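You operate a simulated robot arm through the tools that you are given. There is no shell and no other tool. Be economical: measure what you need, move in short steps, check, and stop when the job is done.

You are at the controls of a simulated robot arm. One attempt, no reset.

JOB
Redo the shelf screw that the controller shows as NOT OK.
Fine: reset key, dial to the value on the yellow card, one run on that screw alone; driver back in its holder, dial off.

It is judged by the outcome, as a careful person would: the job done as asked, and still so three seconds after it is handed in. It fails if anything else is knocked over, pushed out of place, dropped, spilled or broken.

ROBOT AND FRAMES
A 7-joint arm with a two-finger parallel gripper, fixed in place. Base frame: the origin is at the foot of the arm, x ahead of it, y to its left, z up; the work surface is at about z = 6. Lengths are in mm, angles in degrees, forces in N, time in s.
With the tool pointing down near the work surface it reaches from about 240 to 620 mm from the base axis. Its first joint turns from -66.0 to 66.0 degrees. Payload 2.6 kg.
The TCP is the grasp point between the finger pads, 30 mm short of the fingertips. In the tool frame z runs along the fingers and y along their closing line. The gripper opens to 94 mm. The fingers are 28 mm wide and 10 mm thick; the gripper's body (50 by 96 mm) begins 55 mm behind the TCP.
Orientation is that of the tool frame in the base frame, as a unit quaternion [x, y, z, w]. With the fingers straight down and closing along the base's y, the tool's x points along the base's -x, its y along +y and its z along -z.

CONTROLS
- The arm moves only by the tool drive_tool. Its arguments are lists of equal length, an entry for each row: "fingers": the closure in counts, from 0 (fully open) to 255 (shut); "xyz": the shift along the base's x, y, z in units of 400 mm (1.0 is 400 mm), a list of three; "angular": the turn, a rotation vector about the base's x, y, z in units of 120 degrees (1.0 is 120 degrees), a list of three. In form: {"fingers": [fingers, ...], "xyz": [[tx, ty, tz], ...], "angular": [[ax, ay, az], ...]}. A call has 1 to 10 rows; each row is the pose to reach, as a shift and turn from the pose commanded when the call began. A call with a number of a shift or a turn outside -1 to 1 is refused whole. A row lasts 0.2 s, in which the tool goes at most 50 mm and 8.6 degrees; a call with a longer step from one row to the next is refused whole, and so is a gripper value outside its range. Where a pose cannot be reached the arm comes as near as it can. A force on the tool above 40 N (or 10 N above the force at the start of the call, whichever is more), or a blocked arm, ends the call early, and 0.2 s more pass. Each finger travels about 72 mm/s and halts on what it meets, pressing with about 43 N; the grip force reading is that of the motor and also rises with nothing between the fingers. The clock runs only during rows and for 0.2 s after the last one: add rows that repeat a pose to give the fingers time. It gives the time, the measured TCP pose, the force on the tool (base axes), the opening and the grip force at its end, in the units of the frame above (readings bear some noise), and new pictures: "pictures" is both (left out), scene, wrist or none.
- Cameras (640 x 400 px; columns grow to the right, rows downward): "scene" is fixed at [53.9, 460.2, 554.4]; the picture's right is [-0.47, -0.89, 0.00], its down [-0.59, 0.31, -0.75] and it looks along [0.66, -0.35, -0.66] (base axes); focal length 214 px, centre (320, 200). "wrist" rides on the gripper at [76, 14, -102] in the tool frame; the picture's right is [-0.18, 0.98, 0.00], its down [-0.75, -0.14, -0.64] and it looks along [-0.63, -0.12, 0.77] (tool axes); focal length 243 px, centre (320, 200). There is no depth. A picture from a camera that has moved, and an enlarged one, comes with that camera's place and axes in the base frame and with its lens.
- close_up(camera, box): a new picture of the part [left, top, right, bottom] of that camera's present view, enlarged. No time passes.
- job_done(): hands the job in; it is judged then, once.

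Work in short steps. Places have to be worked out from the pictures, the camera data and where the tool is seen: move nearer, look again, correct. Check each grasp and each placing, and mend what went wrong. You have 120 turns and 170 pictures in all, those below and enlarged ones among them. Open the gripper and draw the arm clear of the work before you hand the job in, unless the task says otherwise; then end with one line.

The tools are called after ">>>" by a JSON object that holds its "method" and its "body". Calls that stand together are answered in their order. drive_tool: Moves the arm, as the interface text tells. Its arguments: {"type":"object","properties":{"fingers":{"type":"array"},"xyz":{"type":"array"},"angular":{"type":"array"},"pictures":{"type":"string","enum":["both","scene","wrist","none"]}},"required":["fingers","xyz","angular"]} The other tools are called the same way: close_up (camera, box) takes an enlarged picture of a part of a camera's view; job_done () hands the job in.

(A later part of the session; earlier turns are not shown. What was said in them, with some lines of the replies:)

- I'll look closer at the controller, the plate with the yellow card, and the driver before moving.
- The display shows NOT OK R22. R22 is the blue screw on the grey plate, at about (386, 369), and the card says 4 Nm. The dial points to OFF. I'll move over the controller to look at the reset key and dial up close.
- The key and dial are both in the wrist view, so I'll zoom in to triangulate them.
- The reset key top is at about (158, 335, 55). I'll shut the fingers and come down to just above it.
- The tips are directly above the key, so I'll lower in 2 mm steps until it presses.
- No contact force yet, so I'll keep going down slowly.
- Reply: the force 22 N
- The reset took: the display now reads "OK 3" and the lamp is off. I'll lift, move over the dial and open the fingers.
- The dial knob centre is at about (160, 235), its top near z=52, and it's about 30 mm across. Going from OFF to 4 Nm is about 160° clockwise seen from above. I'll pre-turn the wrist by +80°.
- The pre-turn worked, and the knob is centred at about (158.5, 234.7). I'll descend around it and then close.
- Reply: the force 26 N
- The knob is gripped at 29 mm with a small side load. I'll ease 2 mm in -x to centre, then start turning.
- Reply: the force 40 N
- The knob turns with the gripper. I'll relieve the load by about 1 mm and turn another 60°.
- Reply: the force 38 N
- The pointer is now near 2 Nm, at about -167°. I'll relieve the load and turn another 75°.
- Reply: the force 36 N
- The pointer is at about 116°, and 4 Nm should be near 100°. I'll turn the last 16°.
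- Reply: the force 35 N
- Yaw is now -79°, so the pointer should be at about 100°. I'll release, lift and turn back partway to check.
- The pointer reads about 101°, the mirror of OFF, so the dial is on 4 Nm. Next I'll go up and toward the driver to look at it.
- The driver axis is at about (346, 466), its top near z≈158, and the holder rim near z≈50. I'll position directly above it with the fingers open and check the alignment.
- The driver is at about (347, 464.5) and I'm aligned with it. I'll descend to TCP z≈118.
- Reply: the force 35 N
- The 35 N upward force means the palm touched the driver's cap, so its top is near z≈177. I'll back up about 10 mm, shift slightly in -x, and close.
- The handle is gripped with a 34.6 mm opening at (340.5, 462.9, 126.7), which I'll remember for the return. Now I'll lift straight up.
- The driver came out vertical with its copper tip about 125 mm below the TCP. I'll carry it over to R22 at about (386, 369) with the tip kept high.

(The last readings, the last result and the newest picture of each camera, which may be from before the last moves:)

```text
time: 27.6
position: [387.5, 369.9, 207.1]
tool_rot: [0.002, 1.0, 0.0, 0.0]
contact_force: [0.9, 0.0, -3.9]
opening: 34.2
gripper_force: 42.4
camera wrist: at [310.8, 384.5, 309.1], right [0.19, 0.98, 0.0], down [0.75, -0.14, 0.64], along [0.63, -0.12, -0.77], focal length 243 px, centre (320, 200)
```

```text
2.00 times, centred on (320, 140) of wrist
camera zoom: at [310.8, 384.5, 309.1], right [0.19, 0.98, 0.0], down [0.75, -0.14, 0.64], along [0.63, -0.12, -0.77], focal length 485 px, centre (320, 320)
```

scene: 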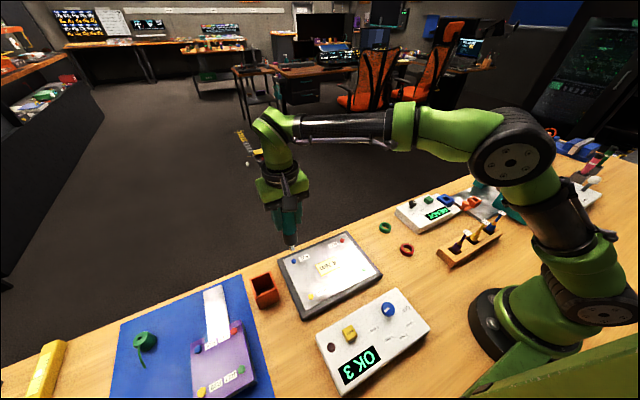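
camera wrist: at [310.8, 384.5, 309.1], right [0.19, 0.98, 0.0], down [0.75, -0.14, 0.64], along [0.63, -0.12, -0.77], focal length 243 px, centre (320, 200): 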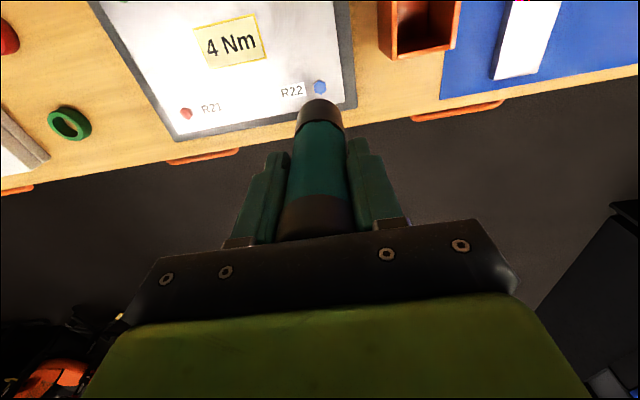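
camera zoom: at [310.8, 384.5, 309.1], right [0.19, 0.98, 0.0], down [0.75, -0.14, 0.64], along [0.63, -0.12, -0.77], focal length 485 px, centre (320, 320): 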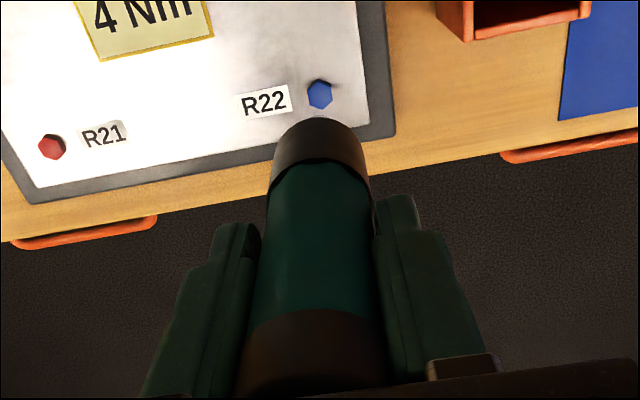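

The tip hangs over R22, which lies at about (385.3, 369.8, 25). I'll lower to about 15 mm above the screw and re-check the tip against it in the scene view.

>>> {"method": "drive_tool", "body": {"fingers": [255, 255, 255, 255], "xyz": [[-0.003, 0, -0.04], [-0.005, 0, -0.07], [-0.005, 0, -0.1], [-0.005, 0, -0.1]], "angular": [[0, 0, 0], [0, 0, 0], [0, 0, 0], [0, 0, 0]]}}

>>> {"method": "close_up", "body": {"camera": "scene", "box": [264, 220, 328, 260]}}

>>> {"method": "close_up", "body": {"camera": "wrist", "box": [200, 40, 440, 240]}}

```text
time: 28.6
position: [387.3, 371.8, 165.9]
tool_rot: [0.002, 1.0, 0.0, 0.001]
contact_force: [-0.1, -0.2, -3.1]
opening: 34.2
gripper_force: 43.3
camera wrist: at [310.5, 385.7, 269.2], right [0.19, 0.98, 0.0], down [0.75, -0.14, 0.64], along [0.63, -0.12, -0.77], focal length 243 px, centre (320, 200)
```

scene: 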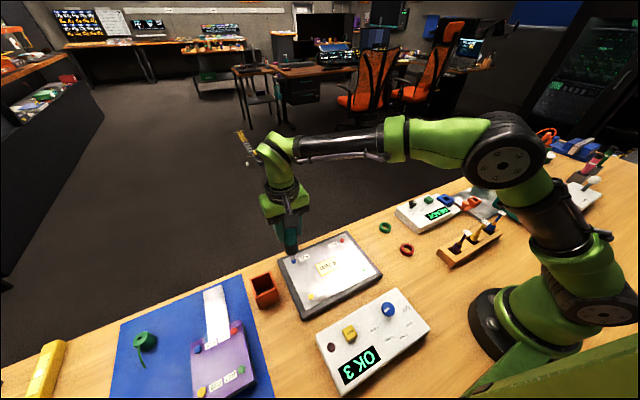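
wrist: 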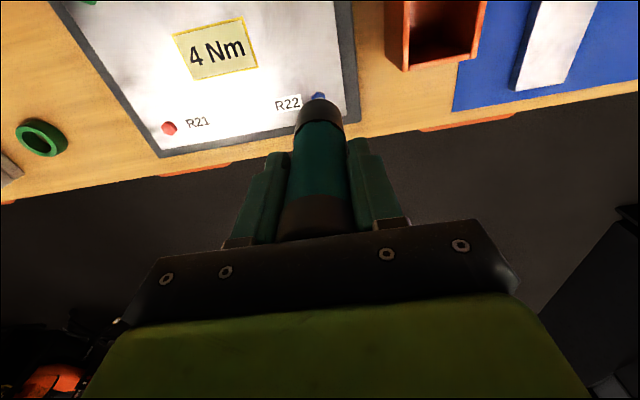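

```text
10.00 times, centred on (296, 240) of scene
camera zoom: at [54.0, 460.2, 554.4], right [-0.47, -0.89, 0.0], down [-0.59, 0.31, -0.75], along [0.66, -0.35, -0.66], focal length 2145 px, centre (560, -200)
```

zoom: 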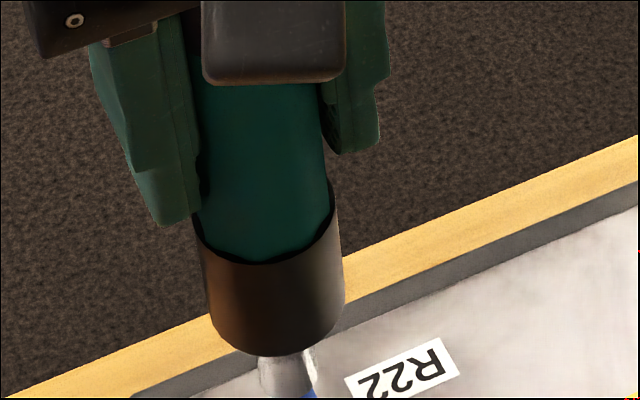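

```text
2.00 times, centred on (320, 140) of wrist
camera zoom: at [310.5, 385.7, 269.2], right [0.19, 0.98, 0.0], down [0.75, -0.14, 0.64], along [0.63, -0.12, -0.77], focal length 485 px, centre (320, 320)
```

zoom: 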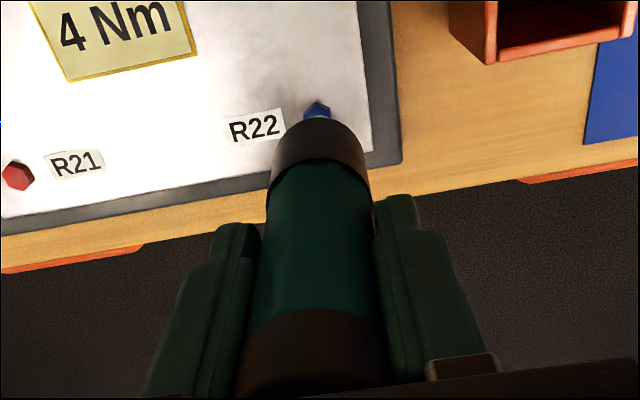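

>>> {"method": "close_up", "body": {"camera": "scene", "box": [272, 245, 320, 275]}}

```text
13.33 times, centred on (296, 260) of scene
camera zoom: at [54.0, 460.2, 554.4], right [-0.47, -0.89, 0.0], down [-0.59, 0.31, -0.75], along [0.66, -0.35, -0.66], focal length 2860 px, centre (640, -600)
```

zoom: 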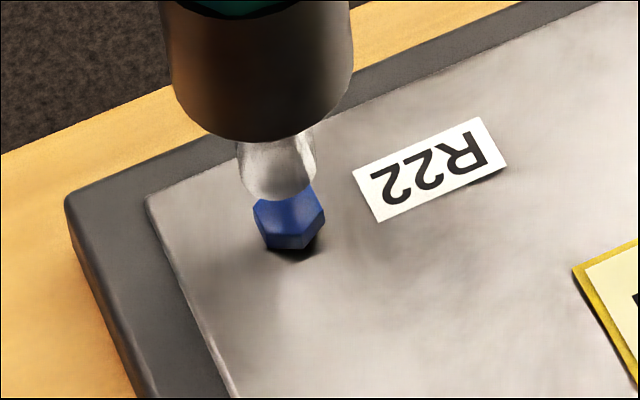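

The tip looks close to the screw head and needs about -2 mm in y. I'll lower 6 mm with that correction and look again.

>>> {"method": "drive_tool", "body": {"fingers": [255, 255, 255, 255], "xyz": [[0, -0.005, 0], [0, -0.005, -0.008], [0, -0.005, -0.015], [0, -0.005, -0.015]], "angular": [[0, 0, 0], [0, 0, 0], [0, 0, 0], [0, 0, 0]], "pictures": "wrist"}}

>>> {"method": "close_up", "body": {"camera": "scene", "box": [272, 245, 320, 275]}}

```text
time: 29.6
position: [386.0, 367.8, 160.5]
tool_rot: [0.002, 1.0, 0.0, 0.0]
contact_force: [-0.1, -0.2, -2.0]
opening: 34.4
gripper_force: 42.5
camera wrist: at [309.3, 382.7, 263.4], right [0.19, 0.98, 0.0], down [0.75, -0.14, 0.64], along [0.63, -0.12, -0.77], focal length 243 px, centre (320, 200)
```

wrist: 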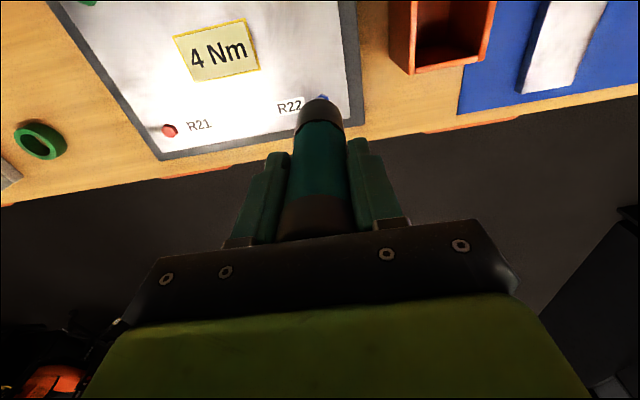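

```text
13.33 times, centred on (296, 260) of scene
camera zoom: at [54.0, 460.2, 554.4], right [-0.47, -0.89, 0.0], down [-0.59, 0.31, -0.75], along [0.66, -0.35, -0.66], focal length 2860 px, centre (640, -600)
```

zoom: 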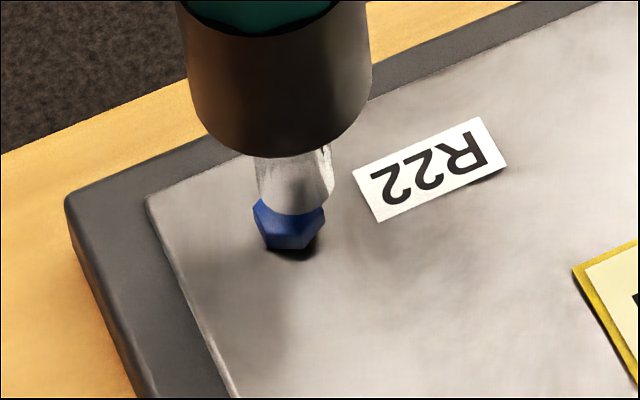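

I'm nearly aligned and need +1.5 mm in y. Then I'll lower gently in 1 mm steps until contact.

>>> {"method": "drive_tool", "body": {"fingers": [255, 255, 255, 255, 255, 255], "xyz": [[0, 0.004, 0], [0, 0.004, -0.0025], [0, 0.004, -0.005], [0, 0.004, -0.0075], [0, 0.004, -0.01], [0, 0.004, -0.01]], "angular": [[0, 0, 0], [0, 0, 0], [0, 0, 0], [0, 0, 0], [0, 0, 0], [0, 0, 0]], "pictures": "none"}}

>>> {"method": "close_up", "body": {"camera": "scene", "box": [272, 245, 320, 275]}}

```text
time: 31.0
position: [384.8, 369.9, 158.1]
tool_rot: [0.002, 1.0, 0.0, 0.0]
contact_force: [-0.5, 0.6, -3.2]
opening: 34.4
gripper_force: 43.3
```

```text
13.33 times, centred on (296, 260) of scene
camera zoom: at [54.0, 460.2, 554.4], right [-0.47, -0.89, 0.0], down [-0.59, 0.31, -0.75], along [0.66, -0.35, -0.66], focal length 2860 px, centre (640, -600)
```

zoom: 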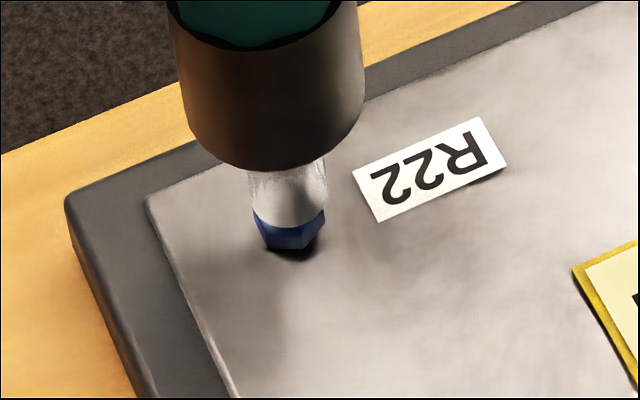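

It's laterally aligned with no contact yet. I'll keep going down in 1 mm steps.

>>> {"method": "drive_tool", "body": {"fingers": [255, 255, 255, 255, 255], "xyz": [[0, 0, -0.0025], [0, 0, -0.005], [0, 0, -0.0075], [0, 0, -0.01], [0, 0, -0.01]], "angular": [[0, 0, 0], [0, 0, 0], [0, 0, 0], [0, 0, 0], [0, 0, 0]], "pictures": "none"}}

>>> {"method": "close_up", "body": {"camera": "scene", "box": [272, 245, 320, 275]}}

```text
time: 32.2
position: [385.0, 369.7, 156.2]
tool_rot: [0.002, 1.0, 0.0, 0.0]
contact_force: [1.0, 0.2, -2.3]
opening: 34.4
gripper_force: 43.0
```

```text
13.33 times, centred on (296, 260) of scene
camera zoom: at [54.0, 460.2, 554.4], right [-0.47, -0.89, 0.0], down [-0.59, 0.31, -0.75], along [0.66, -0.35, -0.66], focal length 2860 px, centre (640, -600)
```

zoom: 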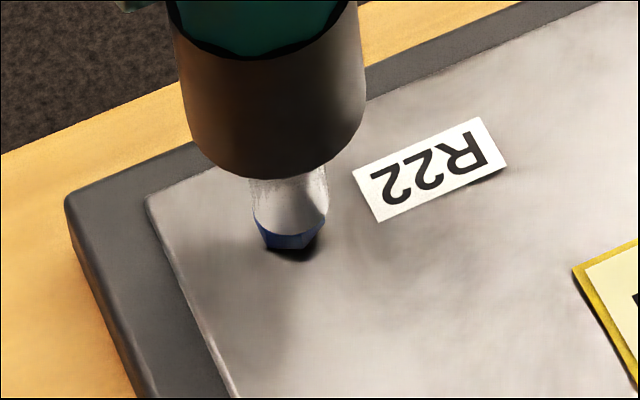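

>>> {"method": "drive_tool", "body": {"fingers": [255, 255, 255, 255], "xyz": [[0, 0, -0.0025], [0, 0, -0.005], [0, 0, -0.0075], [0, 0, -0.0075]], "angular": [[0, 0, 0], [0, 0, 0], [0, 0, 0], [0, 0, 0]], "pictures": "none"}}

>>> {"method": "close_up", "body": {"camera": "scene", "box": [272, 245, 320, 275]}}

```text
time: 33.2
position: [385.7, 369.6, 153.0]
tool_rot: [0.002, 1.0, 0.0, 0.0]
contact_force: [-1.5, -1.1, 6.5]
opening: 34.5
gripper_force: 43.1
```

```text
13.33 times, centred on (296, 260) of scene
camera zoom: at [53.9, 460.2, 554.4], right [-0.47, -0.89, 0.0], down [-0.59, 0.31, -0.75], along [0.66, -0.35, -0.66], focal length 2860 px, centre (640, -600)
```

zoom: 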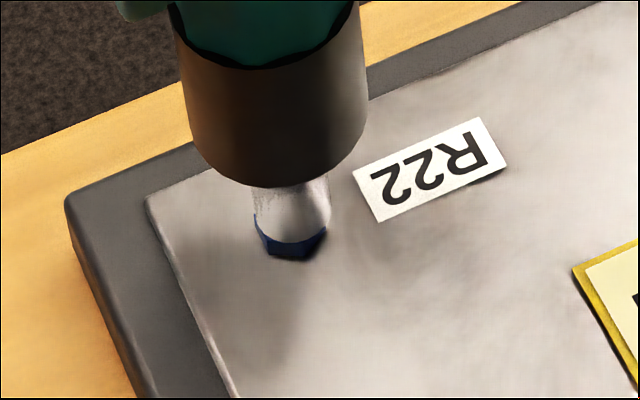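

Contact: the force went from -3 to +6.5 N on the screw head. I'll check the controller display.

>>> {"method": "close_up", "body": {"camera": "scene", "box": [300, 280, 440, 400]}}

```text
3.33 times, centred on (370, 340) of scene
camera zoom: at [53.9, 460.2, 554.4], right [-0.47, -0.89, 0.0], down [-0.59, 0.31, -0.75], along [0.66, -0.35, -0.66], focal length 715 px, centre (153, -267)
```

zoom: 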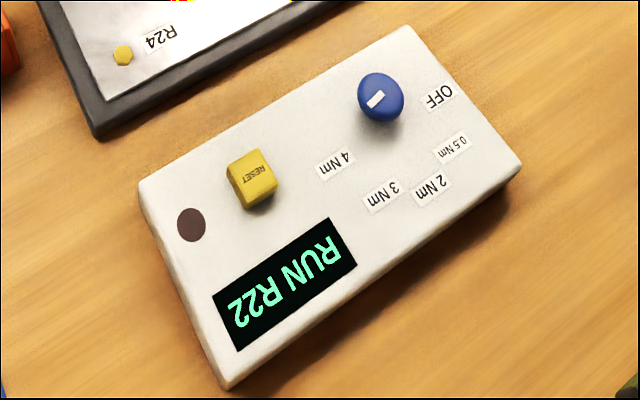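

The display shows "RUN R22". I'll hold this pose until the run finishes.

>>> {"method": "drive_tool", "body": {"fingers": [255, 255, 255, 255, 255], "xyz": [[0, 0, 0], [0, 0, 0], [0, 0, 0], [0, 0, 0], [0, 0, 0]], "angular": [[0, 0, 0], [0, 0, 0], [0, 0, 0], [0, 0, 0], [0, 0, 0]], "pictures": "none"}}

>>> {"method": "close_up", "body": {"camera": "scene", "box": [260, 230, 440, 400]}}

```text
time: 34.4
position: [386.1, 367.6, 150.2]
tool_rot: [0.001, 1.0, 0.0, 0.0]
contact_force: [-1.4, -0.8, -2.7]
opening: 34.5
gripper_force: 43.0
```

```text
2.35 times, centred on (350, 315) of scene
camera zoom: at [54.0, 460.2, 554.4], right [-0.47, -0.89, 0.0], down [-0.59, 0.31, -0.75], along [0.66, -0.35, -0.66], focal length 505 px, centre (249, -71)
```

zoom: 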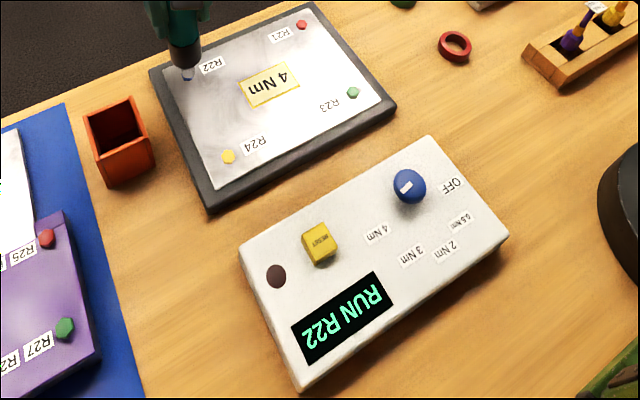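

The run is still going, and the force dropped as the screw sank. I'll follow it down a millimetre or so and keep holding.

>>> {"method": "drive_tool", "body": {"fingers": [255, 255, 255, 255, 255, 255], "xyz": [[0, 0, -0.002], [0, 0, -0.004], [0, 0, -0.004], [0, 0, -0.004], [0, 0, -0.004], [0, 0, -0.004]], "angular": [[0, 0, 0], [0, 0, 0], [0, 0, 0], [0, 0, 0], [0, 0, 0], [0, 0, 0]], "pictures": "none"}}

>>> {"method": "close_up", "body": {"camera": "scene", "box": [260, 230, 440, 400]}}

>>> {"method": "close_up", "body": {"camera": "scene", "box": [272, 245, 320, 275]}}

```text
time: 35.8
position: [386.2, 370.6, 150.0]
tool_rot: [0.003, 1.0, 0.0, 0.0]
contact_force: [-4.0, -4.5, 5.1]
opening: 34.5
gripper_force: 43.0
```

```text
2.35 times, centred on (350, 315) of scene
camera zoom: at [53.9, 460.2, 554.4], right [-0.47, -0.89, 0.0], down [-0.59, 0.31, -0.75], along [0.66, -0.35, -0.66], focal length 505 px, centre (249, -71)
```

zoom: 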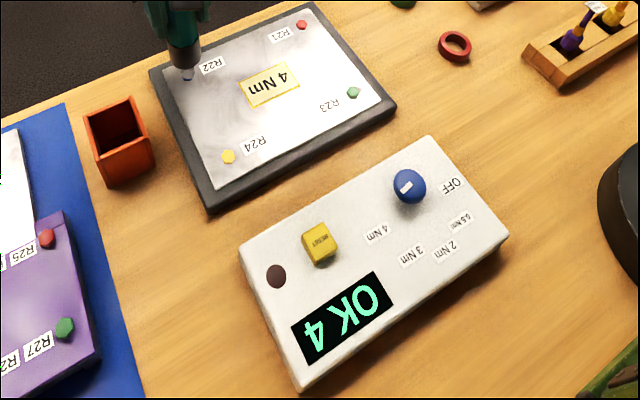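

```text
13.33 times, centred on (296, 260) of scene
camera zoom: at [53.9, 460.2, 554.4], right [-0.47, -0.89, 0.0], down [-0.59, 0.31, -0.75], along [0.66, -0.35, -0.66], focal length 2860 px, centre (640, -600)
```

zoom: 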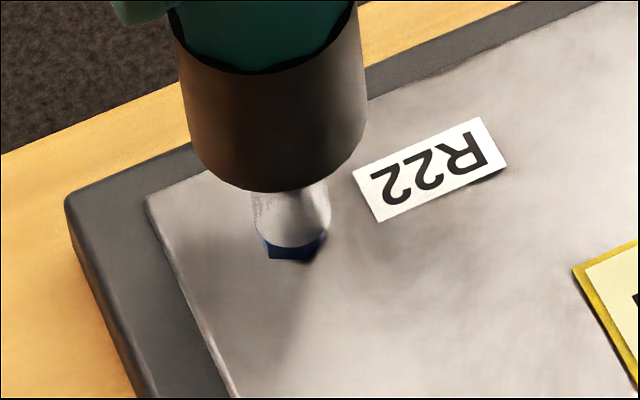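

The display reads "OK 4", so the run succeeded. I'll lift straight up and carry the driver back above its holder.

>>> {"method": "drive_tool", "body": {"fingers": [255, 255, 255, 255, 255, 255, 255, 255, 255], "xyz": [[0, 0, 0.05], [0, 0, 0.12], [0, 0, 0.1965], [-0.02, 0.05, 0.1965], [-0.05, 0.11, 0.1965], [-0.08, 0.17, 0.1965], [-0.1, 0.21, 0.1965], [-0.112, 0.236, 0.1965], [-0.112, 0.236, 0.1965]], "angular": [[0, 0, 0], [0, 0, 0], [0, 0, 0], [0, 0, 0], [0, 0, 0], [0, 0, 0], [0, 0, 0], [0, 0, 0], [0, 0, 0]], "pictures": "wrist"}}

>>> {"method": "close_up", "body": {"camera": "scene", "box": [180, 160, 340, 320]}}

```text
time: 37.8
position: [341.6, 465.2, 228.9]
tool_rot: [0.002, 1.0, 0.0, 0.0]
contact_force: [1.0, 0.0, -2.7]
opening: 34.3
gripper_force: 43.0
camera wrist: at [265.0, 478.9, 330.7], right [0.19, 0.98, 0.0], down [0.75, -0.14, 0.64], along [0.63, -0.12, -0.77], focal length 243 px, centre (320, 200)
```

wrist: 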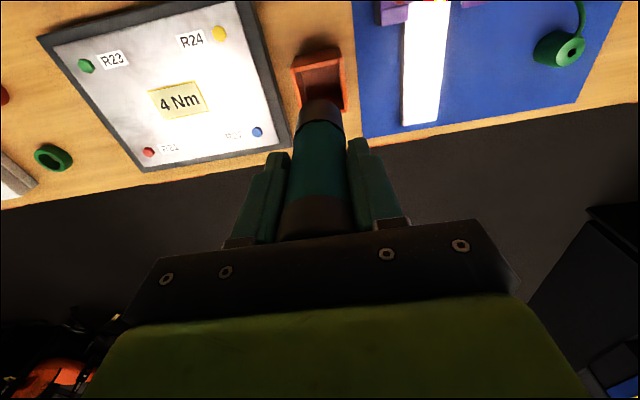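

```text
2.50 times, centred on (260, 240) of scene
camera zoom: at [53.9, 460.3, 554.4], right [-0.47, -0.89, 0.0], down [-0.59, 0.31, -0.75], along [0.66, -0.35, -0.66], focal length 536 px, centre (470, 100)
```

zoom: 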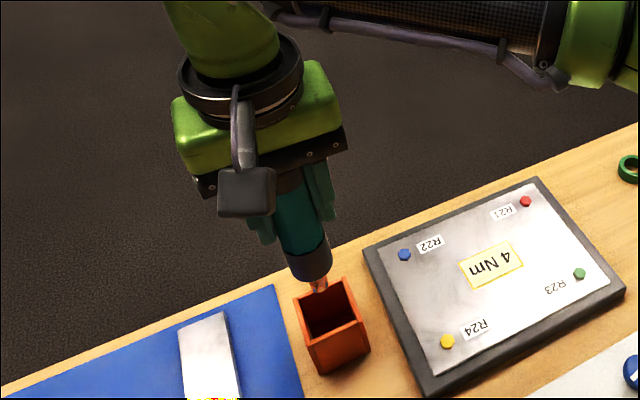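

This matches the earlier lift view exactly. I'll lower back into the holder along the same vertical path, stopping a little short.

>>> {"method": "drive_tool", "body": {"fingers": [255, 255, 255, 255, 255, 255, 255, 255], "xyz": [[0, 0, -0.04], [0, 0, -0.08], [0, 0, -0.12], [0, 0, -0.16], [0, 0, -0.19], [0, 0, -0.22], [0, 0, -0.235], [0, 0, -0.235]], "angular": [[0, 0, 0], [0, 0, 0], [0, 0, 0], [0, 0, 0], [0, 0, 0], [0, 0, 0], [0, 0, 0], [0, 0, 0]], "pictures": "wrist"}}

>>> {"method": "close_up", "body": {"camera": "scene", "box": [180, 190, 340, 320]}}

```text
time: 39.6
position: [342.6, 463.6, 135.4]
tool_rot: [0.002, 1.0, -0.001, 0.001]
contact_force: [0.0, 0.3, -2.8]
opening: 34.3
gripper_force: 43.4
camera wrist: at [265.5, 478.3, 237.0], right [0.19, 0.98, 0.0], down [0.75, -0.14, 0.64], along [0.63, -0.12, -0.77], focal length 243 px, centre (320, 200)
```

wrist: 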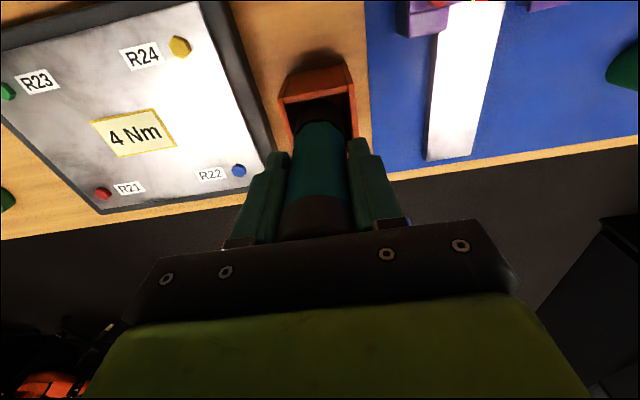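

```text
3.08 times, centred on (260, 255) of scene
camera zoom: at [54.0, 460.3, 554.4], right [-0.47, -0.89, 0.0], down [-0.59, 0.31, -0.75], along [0.66, -0.35, -0.66], focal length 660 px, centre (505, 31)
```

zoom: 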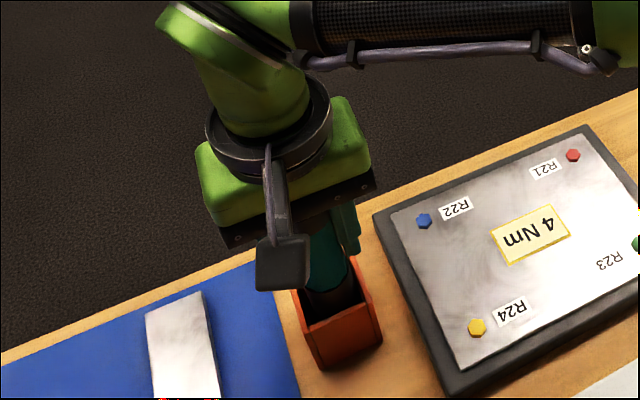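

It's inside the holder with no contact. I'll lower the last few millimetres to the floor.

>>> {"method": "drive_tool", "body": {"fingers": [255, 255, 255, 255, 255], "xyz": [[0, 0, -0.0075], [0, 0, -0.0125], [0, 0, -0.015], [0, 0, -0.0175], [0, 0, -0.0175]], "angular": [[0, 0, 0], [0, 0, 0], [0, 0, 0], [0, 0, 0], [0, 0, 0]], "pictures": "none"}}

```text
time: 40.8
position: [342.9, 464.4, 127.6]
tool_rot: [0.001, 1.0, 0.0, 0.0]
contact_force: [0.2, -0.4, -2.4]
opening: 34.5
gripper_force: 42.5
```

>>> {"method": "drive_tool", "body": {"fingers": [255, 255, 255, 255, 255], "xyz": [[0, 0, -0.0025], [0, 0, -0.005], [0, 0, -0.0075], [0, 0, -0.0075], [0, 0, -0.0075]], "angular": [[0, 0, 0], [0, 0, 0], [0, 0, 0], [0, 0, 0], [0, 0, 0]], "pictures": "none"}}

```text
time: 42.0
position: [342.7, 464.6, 126.9]
tool_rot: [0.002, 1.0, 0.001, 0.0]
contact_force: [-8.9, -7.4, 16.7]
opening: 34.5
gripper_force: 42.9
```

The driver is seated, with 17 N against the floor. I'll open the fingers and check before lifting.

>>> {"method": "drive_tool", "body": {"fingers": [130, 60, 0, 0, 0], "xyz": [[0, 0, 0.004], [0, 0, 0.004], [0, 0, 0.004], [0, 0, 0.004], [0, 0, 0.004]], "angular": [[0, 0, 0], [0, 0, 0], [0, 0, 0], [0, 0, 0], [0, 0, 0]], "pictures": "wrist"}}

```text
time: 43.2
position: [342.6, 463.2, 126.7]
tool_rot: [0.002, 1.0, -0.001, 0.0]
contact_force: [0.1, -0.1, -0.3]
opening: 94.1
gripper_force: 0.1
camera wrist: at [265.7, 478.2, 228.9], right [0.19, 0.98, 0.0], down [0.75, -0.14, 0.64], along [0.63, -0.12, -0.77], focal length 243 px, centre (320, 200)
```

wrist: 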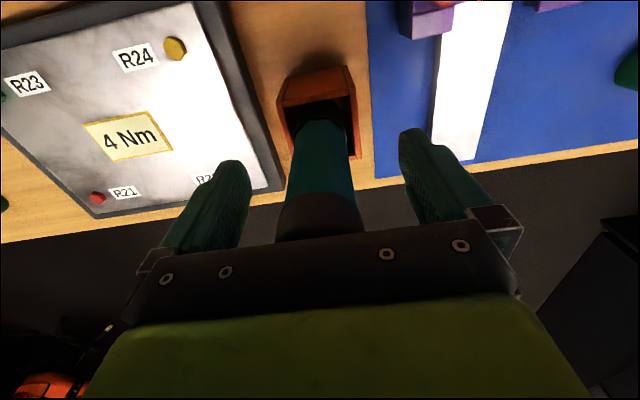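

It's released and standing. I'll lift straight up, then head back toward the dial.

>>> {"method": "drive_tool", "body": {"fingers": [0, 0, 0, 0, 0, 0, 0, 0, 0, 0], "xyz": [[0, 0, 0.08], [0, 0, 0.18], [0, 0, 0.28], [0, 0, 0.33], [-0.06, -0.08, 0.33], [-0.12, -0.17, 0.33], [-0.18, -0.26, 0.31], [-0.25, -0.35, 0.28], [-0.31, -0.44, 0.24], [-0.36, -0.52, 0.2]], "angular": [[0, 0, 0], [0, 0, 0], [0, 0, 0], [0, 0, 0], [0, 0, -0.05], [0, 0, -0.1], [0, 0, -0.15], [0, 0, -0.2], [0, 0, -0.25], [0, 0, -0.3]], "pictures": "scene"}}

>>> {"method": "close_up", "body": {"camera": "scene", "box": [180, 190, 340, 320]}}

```text
time: 45.4
position: [198.5, 257.1, 201.8]
tool_rot: [0.313, 0.95, 0.001, 0.0]
contact_force: [0.3, -0.4, -0.4]
opening: 94.2
gripper_force: 0.0
out of reach, approached as far as the arm can: row 4
```

scene: 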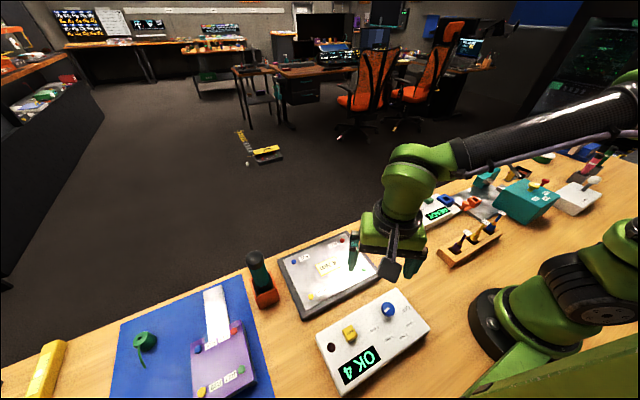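

```text
3.08 times, centred on (260, 255) of scene
camera zoom: at [54.0, 460.3, 554.4], right [-0.47, -0.89, 0.0], down [-0.59, 0.31, -0.75], along [0.66, -0.35, -0.66], focal length 660 px, centre (505, 31)
```

zoom: 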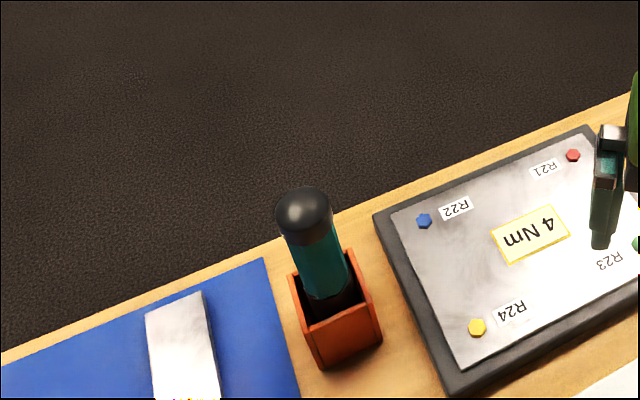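

The driver stands in its holder. Now I'll go above the dial with yaw near -79° and the fingers at about 60 mm.

>>> {"method": "drive_tool", "body": {"fingers": [90, 90, 90, 90, 90, 90], "xyz": [[-0.04, -0.02, -0.02], [-0.08, -0.04, -0.05], [-0.101, -0.055, -0.08], [-0.101, -0.055, -0.1], [-0.101, -0.055, -0.136], [-0.101, -0.055, -0.136]], "angular": [[0, 0, -0.06], [0, 0, -0.12], [0, 0, -0.18], [0, 0, -0.24], [0, 0, -0.3], [0, 0, -0.354]], "pictures": "wrist"}}

```text
time: 46.8
position: [156.7, 234.3, 154.6]
tool_rot: [0.636, 0.772, 0.0, 0.0]
contact_force: [0.4, 0.0, -0.2]
opening: 61.1
gripper_force: 0.0
camera wrist: at [156.1, 311.2, 255.5], right [1.0, 0.01, 0.0], down [0.01, -0.77, 0.64], along [0.01, -0.64, -0.77], focal length 243 px, centre (320, 200)
```

wrist: 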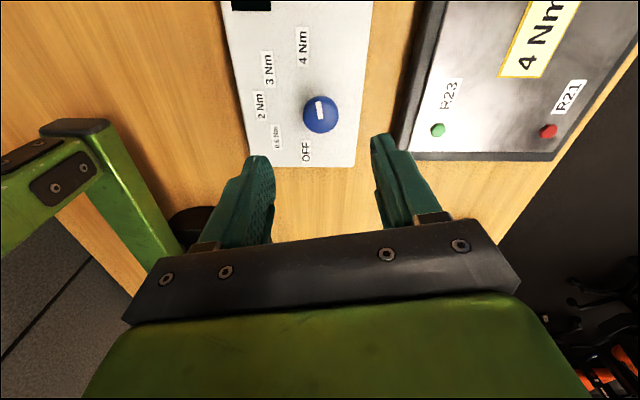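

I'm centred over the knob, so I'll descend around it and close.

>>> {"method": "drive_tool", "body": {"fingers": [90, 90, 90, 90, 255, 255, 255, 255], "xyz": [[0.002, 0.002, -0.08], [0.002, 0.002, -0.15], [0.002, 0.002, -0.195], [0.002, 0.002, -0.21], [0.002, 0.002, -0.21], [0.002, 0.002, -0.21], [0.002, 0.002, -0.21], [0.002, 0.002, -0.21]], "angular": [[0, 0, 0], [0, 0, 0], [0, 0, 0], [0, 0, 0], [0, 0, 0], [0, 0, 0], [0, 0, 0], [0, 0, 0]], "pictures": "wrist"}}

```text
time: 48.6
position: [158.3, 234.9, 68.1]
tool_rot: [0.634, 0.773, 0.001, 0.001]
contact_force: [10.6, 4.9, -18.6]
opening: 29.3
gripper_force: 44.7
camera wrist: at [156.3, 312.8, 170.2], right [1.0, 0.01, 0.0], down [0.01, -0.77, 0.64], along [0.01, -0.64, -0.77], focal length 243 px, centre (320, 200)
```

wrist: 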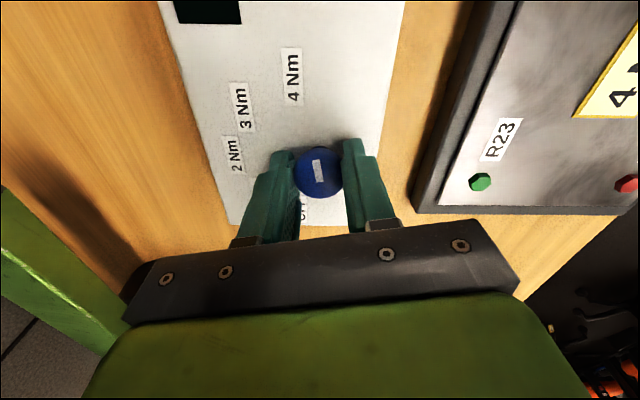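

Gripped. Now I'll turn +80° (counterclockwise) back toward OFF, the first half.

>>> {"method": "drive_tool", "body": {"fingers": [255, 255, 255, 255, 255, 255, 255, 255, 255, 255], "xyz": [[0.001, 0, -0.001], [0.001, 0, -0.001], [0.001, 0, -0.001], [0.001, 0, -0.001], [0.001, 0, -0.001], [0.001, 0, -0.001], [0.001, 0, -0.001], [0.001, 0, -0.001], [0.001, 0, -0.001], [0.001, 0, -0.001]], "angular": [[0, 0, 0.0667], [0, 0, 0.1333], [0, 0, 0.2], [0, 0, 0.2667], [0, 0, 0.3333], [0, 0, 0.4], [0, 0, 0.4667], [0, 0, 0.5333], [0, 0, 0.6], [0, 0, 0.6667]], "pictures": "wrist"}}

```text
time: 50.8
position: [157.4, 235.1, 66.6]
tool_rot: [-0.014, 1.0, 0.0, -0.001]
contact_force: [-2.2, 13.7, -15.5]
opening: 29.4
gripper_force: 45.2
camera wrist: at [80.8, 247.5, 169.5], right [0.16, 0.99, 0.0], down [0.76, -0.12, 0.64], along [0.63, -0.1, -0.77], focal length 243 px, centre (320, 200)
```

wrist: 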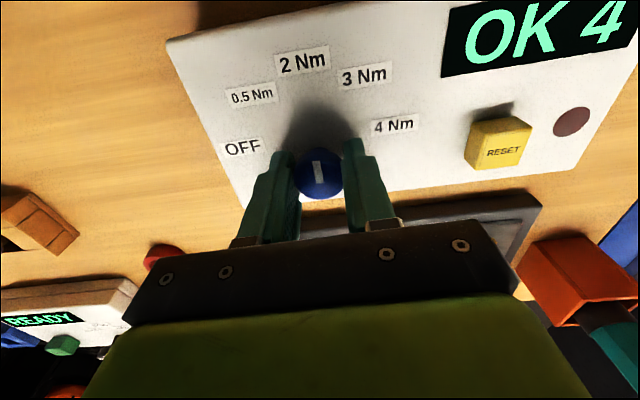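

Yaw is now +1.6° and the pointer is near 2 Nm. I'll turn the second half to yaw of about +80°.

>>> {"method": "drive_tool", "body": {"fingers": [255, 255, 255, 255, 255, 255, 255, 255, 255, 255], "xyz": [[0, 0.001, -0.001], [0, 0.001, -0.001], [0, 0.001, -0.001], [0, 0.001, -0.001], [0, 0.001, -0.001], [0, 0.001, -0.001], [0, 0.001, -0.001], [0, 0.001, -0.001], [0, 0.001, -0.001], [0, 0.001, -0.001]], "angular": [[0, 0, 0.0667], [0, 0, 0.1333], [0, 0, 0.2], [0, 0, 0.2667], [0, 0, 0.3333], [0, 0, 0.4], [0, 0, 0.4667], [0, 0, 0.5333], [0, 0, 0.6], [0, 0, 0.66]], "pictures": "wrist"}}

>>> {"method": "close_up", "body": {"camera": "wrist", "box": [200, 30, 440, 180]}}

```text
time: 53.0
position: [157.6, 235.2, 67.1]
tool_rot: [-0.646, 0.763, -0.001, 0.0]
contact_force: [0.3, -1.9, 5.3]
opening: 29.6
gripper_force: 44.7
camera wrist: at [130.7, 162.6, 169.5], right [-0.94, 0.34, 0.0], down [0.26, 0.72, 0.64], along [0.22, 0.6, -0.77], focal length 243 px, centre (320, 200)
```

wrist: 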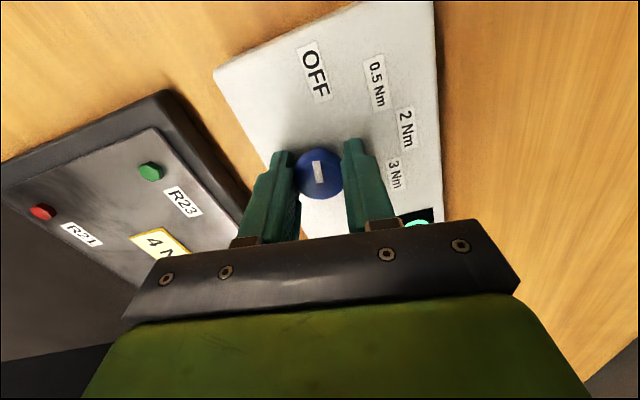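

```text
2.67 times, centred on (320, 105) of wrist
camera zoom: at [130.7, 162.6, 169.5], right [-0.94, 0.34, 0.0], down [0.26, 0.72, 0.64], along [0.22, 0.6, -0.77], focal length 647 px, centre (320, 453)
```

zoom: 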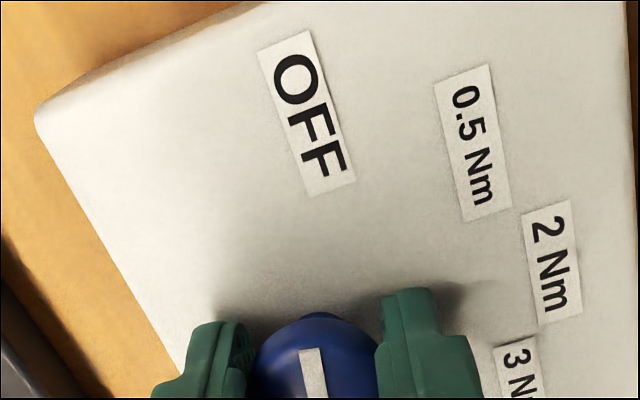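

Yaw is +80.5°, and the view matches the original OFF picture. I'll release, lift clear and check.

>>> {"method": "drive_tool", "body": {"fingers": [130, 90, 90, 90, 90, 90, 90, 90, 90, 60], "xyz": [[0, 0, 0], [0, 0, 0], [0, 0, 0.05], [0, 0, 0.12], [0, 0, 0.22], [0, 0, 0.3], [0, 0, 0.3], [0.02, 0, 0.34], [0.06, 0, 0.4], [0.12, 0, 0.45]], "angular": [[0, 0, 0], [0, 0, 0], [0, 0, 0], [0, 0, 0], [0, 0, 0], [0, 0, -0.06], [0, 0, -0.13], [0, 0, -0.2], [0, 0, -0.27], [0, 0, -0.34]]}}

>>> {"method": "close_up", "body": {"camera": "scene", "box": [300, 280, 440, 400]}}

```text
time: 55.2
position: [206.0, 234.5, 248.8]
tool_rot: [-0.339, 0.941, 0.0, 0.0]
contact_force: [-0.6, -0.7, -0.6]
opening: 72.1
gripper_force: 0.0
camera wrist: at [137.3, 197.1, 350.8], right [-0.48, 0.88, 0.0], down [0.67, 0.37, 0.64], along [0.56, 0.31, -0.77], focal length 243 px, centre (320, 200)
```

scene: 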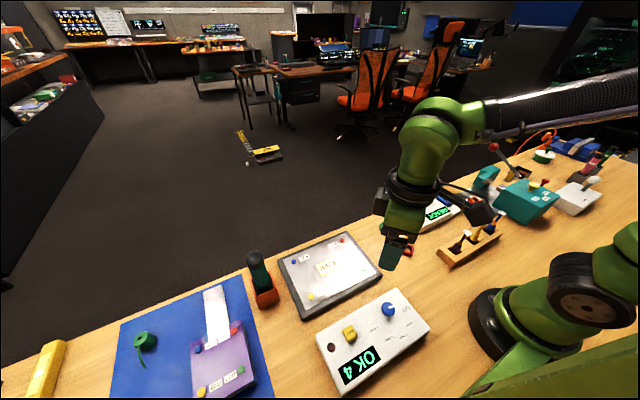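
wrist: 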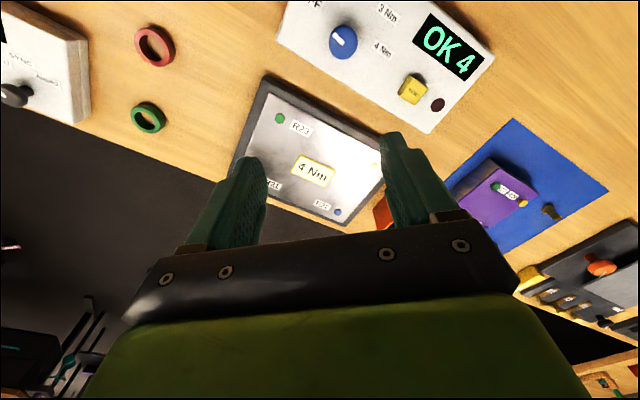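

```text
3.33 times, centred on (370, 340) of scene
camera zoom: at [53.9, 460.2, 554.4], right [-0.47, -0.89, 0.0], down [-0.59, 0.31, -0.75], along [0.66, -0.35, -0.66], focal length 715 px, centre (153, -267)
```

zoom: 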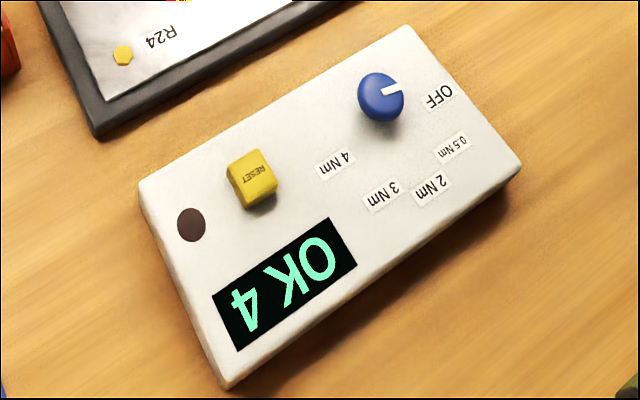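

The dial is back at OFF, just as it was at the start. The display reads OK 4, the driver is in its holder, and the arm is clear, so I'm handing in.

>>> {"method": "job_done", "body": {}}

```text
The job is handed in.
```

R22 was redone in a single run at 4 Nm after a reset, and the controller now reads "OK 4"; the driver is back in its holder and the dial is at OFF.
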